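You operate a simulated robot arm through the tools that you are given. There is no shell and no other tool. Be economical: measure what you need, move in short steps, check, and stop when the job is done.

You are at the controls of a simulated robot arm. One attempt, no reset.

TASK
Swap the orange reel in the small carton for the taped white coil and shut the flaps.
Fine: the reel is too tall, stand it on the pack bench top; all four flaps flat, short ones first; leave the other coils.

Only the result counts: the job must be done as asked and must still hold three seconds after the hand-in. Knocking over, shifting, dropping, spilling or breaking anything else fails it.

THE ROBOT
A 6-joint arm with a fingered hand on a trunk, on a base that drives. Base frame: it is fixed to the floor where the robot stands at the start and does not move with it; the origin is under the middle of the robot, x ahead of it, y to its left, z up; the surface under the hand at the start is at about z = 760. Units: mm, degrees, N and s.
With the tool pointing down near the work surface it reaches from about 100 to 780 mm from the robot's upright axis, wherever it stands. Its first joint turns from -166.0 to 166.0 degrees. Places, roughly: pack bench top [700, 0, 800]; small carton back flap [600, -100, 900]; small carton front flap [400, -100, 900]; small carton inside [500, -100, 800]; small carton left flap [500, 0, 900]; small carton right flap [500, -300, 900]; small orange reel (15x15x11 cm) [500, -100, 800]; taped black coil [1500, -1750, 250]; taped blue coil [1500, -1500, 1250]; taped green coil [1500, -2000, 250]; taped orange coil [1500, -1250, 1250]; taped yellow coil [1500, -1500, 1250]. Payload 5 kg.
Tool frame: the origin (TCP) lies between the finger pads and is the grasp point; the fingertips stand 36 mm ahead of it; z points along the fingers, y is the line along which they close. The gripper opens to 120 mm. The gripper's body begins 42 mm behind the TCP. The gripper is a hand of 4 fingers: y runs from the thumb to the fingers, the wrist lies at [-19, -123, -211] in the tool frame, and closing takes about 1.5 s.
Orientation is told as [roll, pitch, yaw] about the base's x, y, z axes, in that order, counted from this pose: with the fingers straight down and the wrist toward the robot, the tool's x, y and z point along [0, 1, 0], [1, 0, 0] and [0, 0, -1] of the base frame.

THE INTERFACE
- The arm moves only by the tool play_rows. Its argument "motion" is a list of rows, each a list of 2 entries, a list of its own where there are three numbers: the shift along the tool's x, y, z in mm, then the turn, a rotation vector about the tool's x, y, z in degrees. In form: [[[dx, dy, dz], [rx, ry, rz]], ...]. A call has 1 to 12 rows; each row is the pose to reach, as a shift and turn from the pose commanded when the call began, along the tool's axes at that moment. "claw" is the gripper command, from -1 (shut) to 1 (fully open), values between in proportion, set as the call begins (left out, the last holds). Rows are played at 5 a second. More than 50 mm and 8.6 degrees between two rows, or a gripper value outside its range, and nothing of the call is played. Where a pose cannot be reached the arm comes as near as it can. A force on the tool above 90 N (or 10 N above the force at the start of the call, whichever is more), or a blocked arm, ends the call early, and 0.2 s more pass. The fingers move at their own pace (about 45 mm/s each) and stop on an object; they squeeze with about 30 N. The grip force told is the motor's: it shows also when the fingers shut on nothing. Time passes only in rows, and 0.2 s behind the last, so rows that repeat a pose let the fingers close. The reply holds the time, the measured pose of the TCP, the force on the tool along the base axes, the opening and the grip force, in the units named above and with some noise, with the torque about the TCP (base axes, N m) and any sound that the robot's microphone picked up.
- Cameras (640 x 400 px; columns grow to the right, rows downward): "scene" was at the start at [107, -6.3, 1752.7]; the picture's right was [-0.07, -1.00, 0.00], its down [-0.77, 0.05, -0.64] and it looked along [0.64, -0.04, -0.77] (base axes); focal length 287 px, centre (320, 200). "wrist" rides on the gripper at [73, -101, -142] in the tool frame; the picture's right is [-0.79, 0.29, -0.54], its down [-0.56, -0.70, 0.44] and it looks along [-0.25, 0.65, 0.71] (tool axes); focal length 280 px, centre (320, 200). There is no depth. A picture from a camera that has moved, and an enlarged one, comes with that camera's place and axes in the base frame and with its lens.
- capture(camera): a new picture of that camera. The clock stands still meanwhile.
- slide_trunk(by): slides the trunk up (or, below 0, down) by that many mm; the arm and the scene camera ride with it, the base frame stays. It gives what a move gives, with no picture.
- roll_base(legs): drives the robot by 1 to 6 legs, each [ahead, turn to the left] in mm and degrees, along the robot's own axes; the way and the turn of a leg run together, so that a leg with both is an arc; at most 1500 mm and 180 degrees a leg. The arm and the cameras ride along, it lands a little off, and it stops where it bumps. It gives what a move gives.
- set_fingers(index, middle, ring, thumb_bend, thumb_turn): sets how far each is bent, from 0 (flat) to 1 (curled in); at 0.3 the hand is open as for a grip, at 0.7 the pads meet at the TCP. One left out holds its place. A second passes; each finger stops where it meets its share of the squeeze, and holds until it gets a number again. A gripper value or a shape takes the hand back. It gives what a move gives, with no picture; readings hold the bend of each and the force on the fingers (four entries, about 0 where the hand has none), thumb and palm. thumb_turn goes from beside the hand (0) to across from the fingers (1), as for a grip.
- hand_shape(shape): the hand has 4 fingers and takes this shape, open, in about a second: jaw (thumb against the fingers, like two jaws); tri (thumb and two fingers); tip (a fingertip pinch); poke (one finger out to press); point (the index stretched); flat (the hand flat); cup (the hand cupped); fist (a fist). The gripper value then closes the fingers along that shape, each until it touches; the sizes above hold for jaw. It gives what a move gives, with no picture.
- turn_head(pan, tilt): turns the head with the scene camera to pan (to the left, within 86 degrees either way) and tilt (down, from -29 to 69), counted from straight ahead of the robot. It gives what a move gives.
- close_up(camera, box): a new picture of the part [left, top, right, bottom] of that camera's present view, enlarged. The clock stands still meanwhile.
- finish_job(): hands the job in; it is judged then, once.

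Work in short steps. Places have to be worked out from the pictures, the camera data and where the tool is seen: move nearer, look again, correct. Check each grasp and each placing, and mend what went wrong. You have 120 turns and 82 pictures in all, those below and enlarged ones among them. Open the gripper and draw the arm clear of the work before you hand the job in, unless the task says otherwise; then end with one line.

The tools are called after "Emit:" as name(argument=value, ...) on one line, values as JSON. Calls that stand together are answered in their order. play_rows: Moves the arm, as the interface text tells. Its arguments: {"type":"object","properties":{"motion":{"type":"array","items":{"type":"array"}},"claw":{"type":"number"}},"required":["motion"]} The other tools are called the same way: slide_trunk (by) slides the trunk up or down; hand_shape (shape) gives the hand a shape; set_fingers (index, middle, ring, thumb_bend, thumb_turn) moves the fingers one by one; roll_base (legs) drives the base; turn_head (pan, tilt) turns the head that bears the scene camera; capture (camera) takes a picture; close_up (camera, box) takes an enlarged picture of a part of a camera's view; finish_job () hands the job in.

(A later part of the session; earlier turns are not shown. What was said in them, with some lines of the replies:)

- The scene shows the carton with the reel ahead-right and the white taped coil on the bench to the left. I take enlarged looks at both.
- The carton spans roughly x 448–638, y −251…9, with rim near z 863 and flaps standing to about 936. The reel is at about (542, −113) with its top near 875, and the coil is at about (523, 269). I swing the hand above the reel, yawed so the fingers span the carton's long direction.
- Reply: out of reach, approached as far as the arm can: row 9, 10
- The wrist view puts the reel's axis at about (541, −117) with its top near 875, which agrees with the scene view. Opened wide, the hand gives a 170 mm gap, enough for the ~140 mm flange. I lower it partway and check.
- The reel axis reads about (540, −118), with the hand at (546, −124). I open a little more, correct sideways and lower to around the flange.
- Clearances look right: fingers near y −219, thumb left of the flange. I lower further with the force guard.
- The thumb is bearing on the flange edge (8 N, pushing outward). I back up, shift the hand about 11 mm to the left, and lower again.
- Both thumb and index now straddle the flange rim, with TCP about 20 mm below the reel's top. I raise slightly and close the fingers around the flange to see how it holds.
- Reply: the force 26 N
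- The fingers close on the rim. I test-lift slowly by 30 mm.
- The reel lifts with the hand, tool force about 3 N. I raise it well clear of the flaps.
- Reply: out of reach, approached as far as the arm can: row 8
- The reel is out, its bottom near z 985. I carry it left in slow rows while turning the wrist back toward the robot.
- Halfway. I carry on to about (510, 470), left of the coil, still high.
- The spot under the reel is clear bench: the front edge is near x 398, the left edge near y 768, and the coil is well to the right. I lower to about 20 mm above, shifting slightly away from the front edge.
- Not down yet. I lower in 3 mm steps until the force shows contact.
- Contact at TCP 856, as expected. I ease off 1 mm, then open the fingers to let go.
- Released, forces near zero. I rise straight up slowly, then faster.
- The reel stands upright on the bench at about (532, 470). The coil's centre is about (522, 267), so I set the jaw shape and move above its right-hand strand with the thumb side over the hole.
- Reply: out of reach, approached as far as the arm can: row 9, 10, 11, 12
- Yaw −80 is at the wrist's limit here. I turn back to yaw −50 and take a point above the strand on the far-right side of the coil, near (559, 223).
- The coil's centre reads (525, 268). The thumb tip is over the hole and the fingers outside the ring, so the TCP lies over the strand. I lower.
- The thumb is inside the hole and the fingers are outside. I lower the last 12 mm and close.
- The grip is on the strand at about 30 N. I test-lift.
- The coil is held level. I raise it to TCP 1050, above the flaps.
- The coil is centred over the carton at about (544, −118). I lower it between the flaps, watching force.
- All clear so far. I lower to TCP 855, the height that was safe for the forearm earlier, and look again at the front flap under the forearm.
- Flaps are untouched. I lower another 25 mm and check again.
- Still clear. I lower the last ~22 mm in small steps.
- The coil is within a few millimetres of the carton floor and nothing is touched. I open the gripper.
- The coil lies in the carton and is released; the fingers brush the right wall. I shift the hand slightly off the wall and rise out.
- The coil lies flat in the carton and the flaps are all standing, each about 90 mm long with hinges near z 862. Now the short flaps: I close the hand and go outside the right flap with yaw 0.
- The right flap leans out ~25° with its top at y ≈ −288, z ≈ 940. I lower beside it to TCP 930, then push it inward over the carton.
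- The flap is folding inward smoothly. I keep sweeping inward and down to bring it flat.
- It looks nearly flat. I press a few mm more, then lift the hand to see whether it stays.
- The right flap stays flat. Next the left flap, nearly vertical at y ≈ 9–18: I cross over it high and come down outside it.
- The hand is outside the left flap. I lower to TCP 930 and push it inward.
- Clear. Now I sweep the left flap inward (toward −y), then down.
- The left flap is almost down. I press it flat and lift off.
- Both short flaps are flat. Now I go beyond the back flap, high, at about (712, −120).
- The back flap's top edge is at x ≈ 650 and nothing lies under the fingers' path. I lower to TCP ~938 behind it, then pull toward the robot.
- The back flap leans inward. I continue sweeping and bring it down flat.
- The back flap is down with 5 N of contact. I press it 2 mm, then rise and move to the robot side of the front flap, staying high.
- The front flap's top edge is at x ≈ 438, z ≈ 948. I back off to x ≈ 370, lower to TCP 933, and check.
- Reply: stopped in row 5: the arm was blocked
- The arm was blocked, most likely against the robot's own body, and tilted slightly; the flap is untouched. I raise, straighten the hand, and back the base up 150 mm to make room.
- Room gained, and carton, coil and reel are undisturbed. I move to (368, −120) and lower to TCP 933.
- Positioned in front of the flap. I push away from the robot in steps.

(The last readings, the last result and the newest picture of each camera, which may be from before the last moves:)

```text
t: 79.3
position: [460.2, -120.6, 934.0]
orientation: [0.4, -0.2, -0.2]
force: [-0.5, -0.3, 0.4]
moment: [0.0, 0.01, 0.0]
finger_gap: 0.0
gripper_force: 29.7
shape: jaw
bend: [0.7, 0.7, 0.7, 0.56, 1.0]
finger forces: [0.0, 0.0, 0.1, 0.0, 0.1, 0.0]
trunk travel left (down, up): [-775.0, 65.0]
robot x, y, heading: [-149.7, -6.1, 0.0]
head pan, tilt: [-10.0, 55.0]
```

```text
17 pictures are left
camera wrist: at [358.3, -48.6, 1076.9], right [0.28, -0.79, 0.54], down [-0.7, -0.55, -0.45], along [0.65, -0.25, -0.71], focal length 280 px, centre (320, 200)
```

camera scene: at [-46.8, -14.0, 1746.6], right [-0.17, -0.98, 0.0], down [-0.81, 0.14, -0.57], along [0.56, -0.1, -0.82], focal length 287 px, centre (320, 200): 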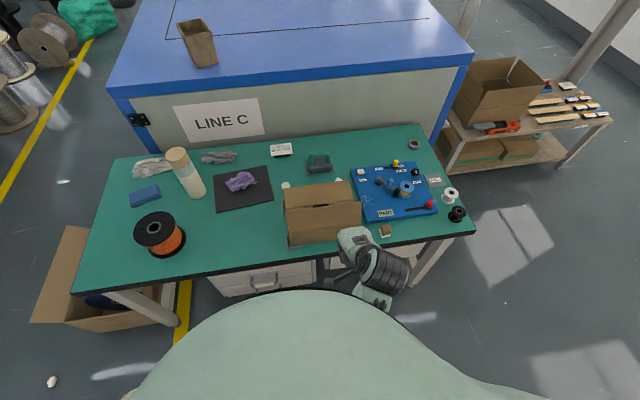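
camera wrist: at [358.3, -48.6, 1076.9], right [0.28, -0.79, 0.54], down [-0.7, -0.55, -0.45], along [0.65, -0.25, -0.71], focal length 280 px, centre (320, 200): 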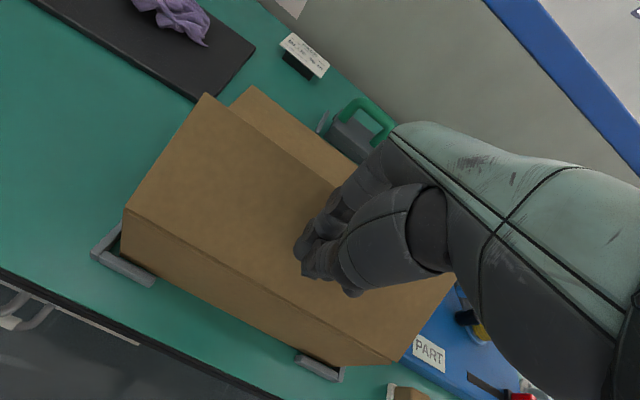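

Folding well. I continue forward and down to flat.

Emit:
play_rows(motion=[[[0, 10, 5], [0, 0, 0]], [[0, 19, 11], [0, 0, 0]], [[0, 27, 17], [0, 0, 0]], [[0, 34, 23], [0, 0, 0]], [[0, 38, 29], [0, 0, 0]]])

Emit:
capture(camera="wrist")

```text
t: 80.5
position: [496.0, -119.7, 905.4]
orientation: [0.5, -0.1, -0.2]
force: [0.3, -0.7, -0.9]
moment: [-0.01, -0.03, 0.0]
finger_gap: 0.2
gripper_force: 29.7
shape: jaw
bend: [0.7, 0.7, 0.7, 0.56, 1.0]
finger forces: [0.1, 0.0, 0.0, 0.0, 0.1, 0.0]
trunk travel left (down, up): [-775.0, 65.0]
robot x, y, heading: [-150.1, -5.0, 0.2]
head pan, tilt: [-10.0, 55.0]
```

```text
16 pictures are left
camera wrist: at [395.5, -48.1, 1047.9], right [0.28, -0.79, 0.54], down [-0.7, -0.55, -0.45], along [0.65, -0.25, -0.71], focal length 280 px, centre (320, 200)
```

wrist: 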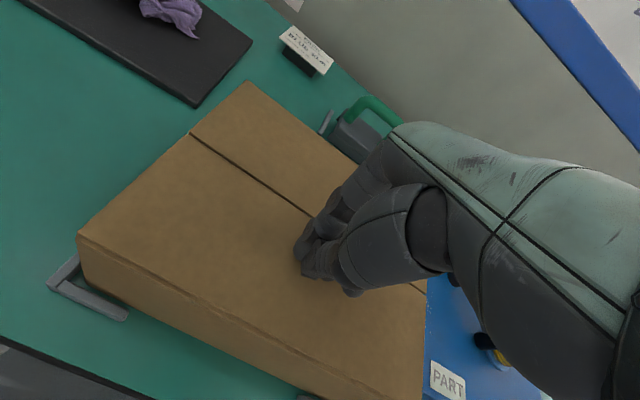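

Almost flat. I press gently nearer the free edges, over the seam, watching force.

Emit:
play_rows(motion=[[[0, 15, 0], [0, 0, 0]], [[0, 25, 2], [0, 0, 0]], [[0, 25, 4], [0, 0, 0]]])

Emit:
play_rows(motion=[[[0, 20, 0], [0, 0, 0]], [[0, 30, 0], [0, 0, 0]], [[0, 30, 1], [0, 0, 0]]])

```text
t: 81.3
position: [522.4, -121.2, 903.8]
orientation: [0.2, -0.5, -0.3]
force: [-1.3, -0.9, 12.3]
moment: [0.03, 0.04, 0.0]
finger_gap: 0.1
gripper_force: 30.5
shape: jaw
bend: [0.7, 0.7, 0.7, 0.56, 1.0]
finger forces: [0.0, 0.0, 0.0, 0.0, 0.0, 0.0]
trunk travel left (down, up): [-775.0, 65.0]
robot x, y, heading: [-151.1, -5.3, 0.0]
head pan, tilt: [-10.0, 55.0]
```

```text
t: 82.1
position: [549.9, -120.2, 903.9]
orientation: [0.3, -0.5, -0.2]
force: [-9.8, 0.4, 17.4]
moment: [0.12, 0.38, 0.05]
finger_gap: 0.0
gripper_force: 30.0
shape: jaw
bend: [0.7, 0.7, 0.7, 0.56, 1.0]
finger forces: [0.0, 0.1, 0.1, 0.0, 0.0, 0.0]
trunk travel left (down, up): [-775.0, 65.0]
robot x, y, heading: [-149.9, 0.2, 0.1]
head pan, tilt: [-10.0, 55.0]
```

Firm contact, so the flaps rest on the inner ones. I lift straight up and retreat, then inspect.

Emit:
play_rows(motion=[[[0, 0, -10], [0, 0, 0]], [[0, 0, -40], [0, 0, 0]], [[0, 0, -80], [0, 0, 0]], [[0, 0, -120], [0, 0, 0]], [[0, -45, -150], [0, 0, 0]], [[0, -90, -150], [0, 0, 0]], [[0, -135, -150], [0, 0, 0]], [[0, -180, -150], [0, 0, 0]], [[0, -225, -150], [0, 0, 0]]], claw=0.5)

Emit:
capture(camera="wrist")

Emit:
close_up(camera="scene", box=[260, 150, 390, 260])

```text
refused: row 5 steps farther than a row can; nothing moved
```

```text
15 pictures are left
camera wrist: at [448.2, -47.9, 1045.6], right [0.28, -0.79, 0.54], down [-0.7, -0.55, -0.45], along [0.66, -0.25, -0.71], focal length 280 px, centre (320, 200)
```

wrist: 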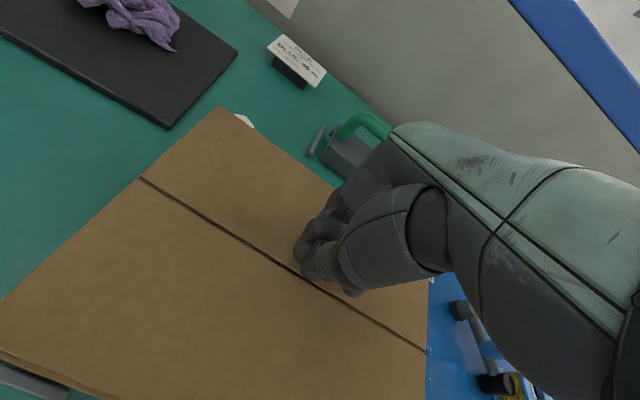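

```text
3.64 times, centred on (325, 205) of scene
camera zoom: at [-53.0, -13.3, 1747.2], right [-0.17, -0.98, 0.0], down [-0.81, 0.14, -0.58], along [0.57, -0.1, -0.82], focal length 1044 px, centre (302, 182)
```

zoom: 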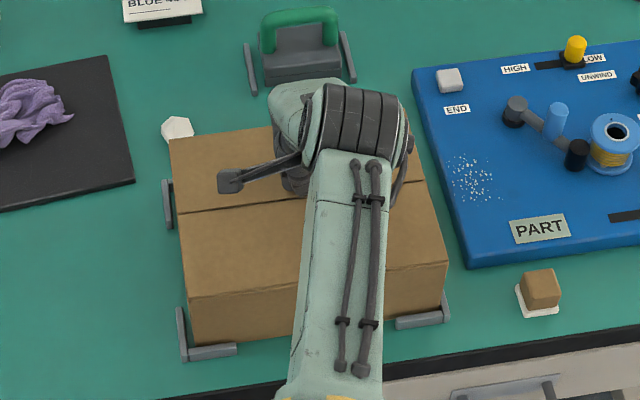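

One row was too long, so nothing moved. I repeat it with smaller steps, keeping the hand shut until it is clear.

Emit:
play_rows(motion=[[[0, 0, -10], [0, 0, 0]], [[0, 0, -40], [0, 0, 0]], [[0, 0, -80], [0, 0, 0]], [[0, 0, -115], [0, 0, 0]], [[0, 0, -150], [0, 0, 0]], [[0, -45, -150], [0, 0, 0]], [[0, -90, -150], [0, 0, 0]], [[0, -135, -150], [0, 0, 0]], [[0, -180, -150], [0, 0, 0]], [[0, -225, -150], [0, 0, 0]]])

Emit:
capture(camera="wrist")

Emit:
close_up(camera="scene", box=[260, 150, 390, 260])

```text
t: 84.3
position: [325.0, -119.5, 1050.6]
orientation: [0.2, -0.3, -0.2]
force: [-1.1, 0.5, -0.2]
moment: [0.02, -0.05, 0.01]
finger_gap: 0.1
gripper_force: 29.6
shape: jaw
bend: [0.7, 0.7, 0.7, 0.56, 1.0]
finger forces: [0.0, 0.0, 0.1, 0.0, 0.0, 0.1]
trunk travel left (down, up): [-775.0, 65.0]
robot x, y, heading: [-150.0, -2.4, 0.1]
head pan, tilt: [-10.0, 55.0]
```

```text
13 pictures are left
camera wrist: at [223.8, -48.2, 1194.3], right [0.28, -0.79, 0.54], down [-0.7, -0.56, -0.45], along [0.66, -0.25, -0.71], focal length 280 px, centre (320, 200)
```

wrist: 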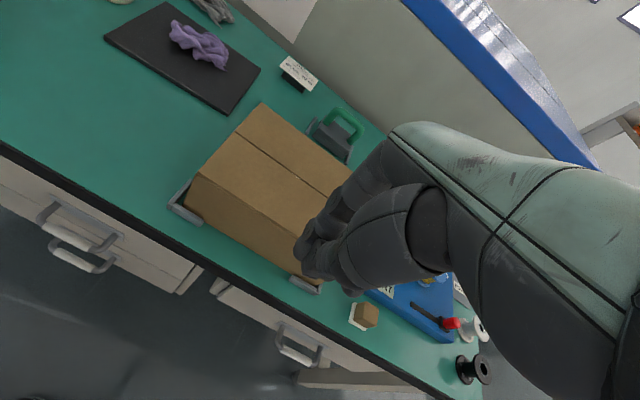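

```text
3.64 times, centred on (325, 205) of scene
camera zoom: at [-50.8, -13.2, 1746.9], right [-0.17, -0.98, 0.0], down [-0.81, 0.14, -0.57], along [0.57, -0.1, -0.82], focal length 1044 px, centre (302, 182)
```

zoom: 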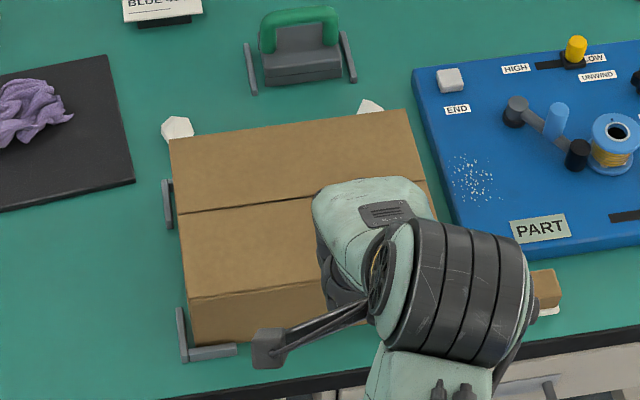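

The lid looks closed. I open the hand, back the base off a further 250 mm to draw the arm clear, and take an unobstructed look.

Emit:
roll_base(legs=[[-250, 0]])

Emit:
play_rows(motion=[[[0, 0, 0], [0, 0, 0]], [[0, 0, 0], [0, 0, 0]], [[0, 0, 0], [0, 0, 0]], [[0, 0, 0], [0, 0, 0]], [[0, 0, 0], [0, 0, 0]], [[0, 0, 0], [0, 0, 0]], [[0, 0, 0], [0, 0, 0]], [[0, 0, 0], [0, 0, 0]]], claw=1)

Emit:
turn_head(pan=0, tilt=45)

Emit:
capture(camera="scene")

Emit:
capture(camera="wrist")

```text
t: 86.3
position: [77.6, -119.5, 1050.2]
orientation: [0.4, -0.2, -0.1]
force: [-0.3, 0.8, 0.1]
moment: [0.02, 0.05, 0.03]
finger_gap: 0.1
gripper_force: 29.9
shape: jaw
bend: [0.7, 0.7, 0.7, 0.56, 1.0]
finger forces: [0.1, 0.0, 0.0, 0.1, 0.0, 0.0]
trunk travel left (down, up): [-775.0, 65.0]
robot x, y, heading: [-402.8, -2.5, 0.1]
head pan, tilt: [-10.0, 55.0]
```

```text
t: 88.1
position: [76.3, -118.1, 1052.7]
orientation: [0.4, -0.2, -0.1]
force: [0.0, -0.1, -0.3]
moment: [-0.02, -0.02, 0.0]
finger_gap: 119.5
gripper_force: 0.0
shape: jaw
bend: [0.3, 0.3, 0.3, 0.3, 0.98]
finger forces: [0.0, 0.0, 0.0, 0.0, 0.0, 0.1]
trunk travel left (down, up): [-775.0, 65.0]
robot x, y, heading: [-400.6, -1.3, 0.0]
head pan, tilt: [-10.0, 55.0]
```

```text
t: 88.8
position: [75.7, -117.6, 1051.4]
orientation: [0.4, -0.2, -0.1]
force: [-0.2, 0.1, -0.2]
moment: [-0.03, 0.02, -0.02]
finger_gap: 119.7
gripper_force: 0.1
shape: jaw
bend: [0.3, 0.3, 0.3, 0.3, 0.98]
finger forces: [0.0, 0.0, 0.1, 0.0, 0.0, 0.0]
trunk travel left (down, up): [-775.0, 65.0]
robot x, y, heading: [-402.4, -4.8, 0.0]
head pan, tilt: [0.0, 45.0]
```

```text
11 pictures are left
camera scene: at [-289.1, -1.4, 1760.1], right [0.0, -1.0, 0.0], down [-0.71, 0.0, -0.71], along [0.71, 0.0, -0.71], focal length 287 px, centre (320, 200)
```

scene: 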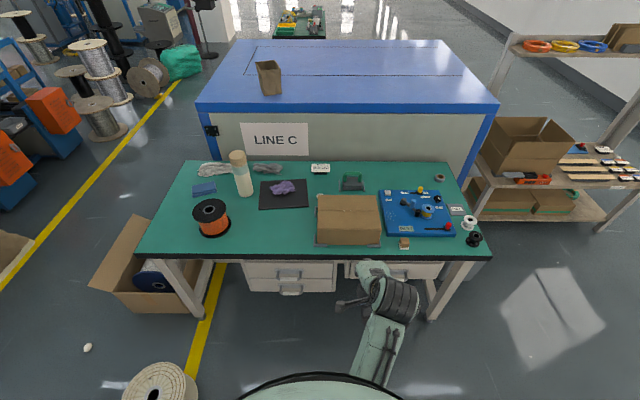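

```text
10 pictures are left
camera wrist: at [-25.0, -48.0, 1193.5], right [0.29, -0.79, 0.54], down [-0.7, -0.56, -0.45], along [0.66, -0.25, -0.71], focal length 280 px, centre (320, 200)
```

wrist: 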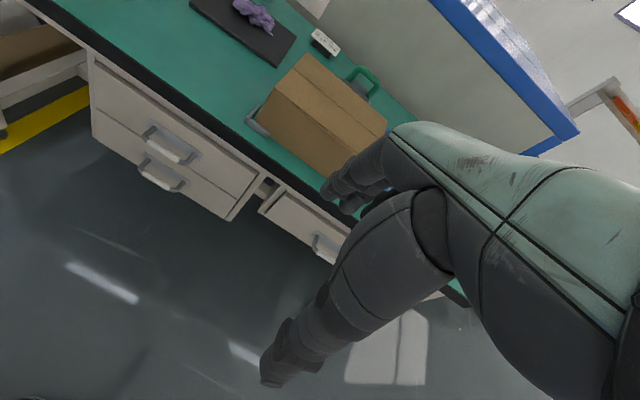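

I zoom in on the carton and the reel for a last flatness and stability check.

Emit:
close_up(camera="scene", box=[300, 170, 400, 255])

Emit:
close_up(camera="scene", box=[180, 150, 310, 250])

```text
4.71 times, centred on (350, 212) of scene
camera zoom: at [-289.1, -1.4, 1760.1], right [0.0, -1.0, 0.0], down [-0.71, 0.0, -0.71], along [0.71, 0.0, -0.71], focal length 1351 px, centre (179, 141)
```

zoom: 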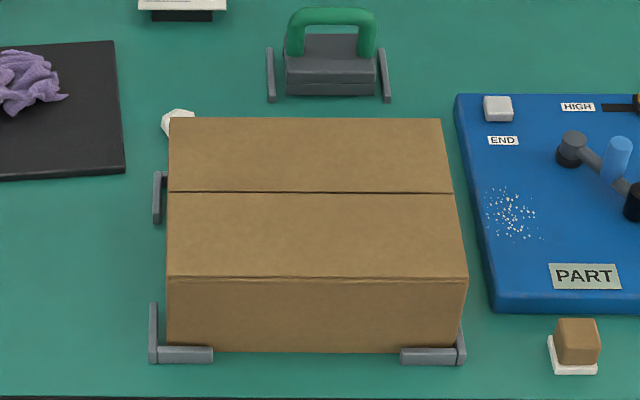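

```text
4.00 times, centred on (245, 200) of scene
camera zoom: at [-289.1, -1.4, 1760.1], right [0.0, -1.0, 0.0], down [-0.71, 0.0, -0.71], along [0.71, 0.0, -0.71], focal length 1148 px, centre (620, 200)
```

zoom: 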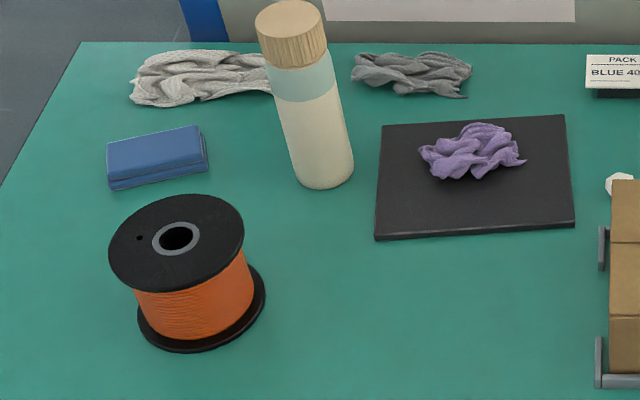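

The carton's flaps are flat and meet in a level seam. The reel stands upright on the bench, the hand is open and the arm is clear, so I hand the job in.

Emit:
finish_job()

```text
The job is handed in.
```

The white taped coil is in the small carton with all four flaps closed flat, short ones first. The orange reel stands upright on the pack bench, the other coils were left alone, and the job is handed in.
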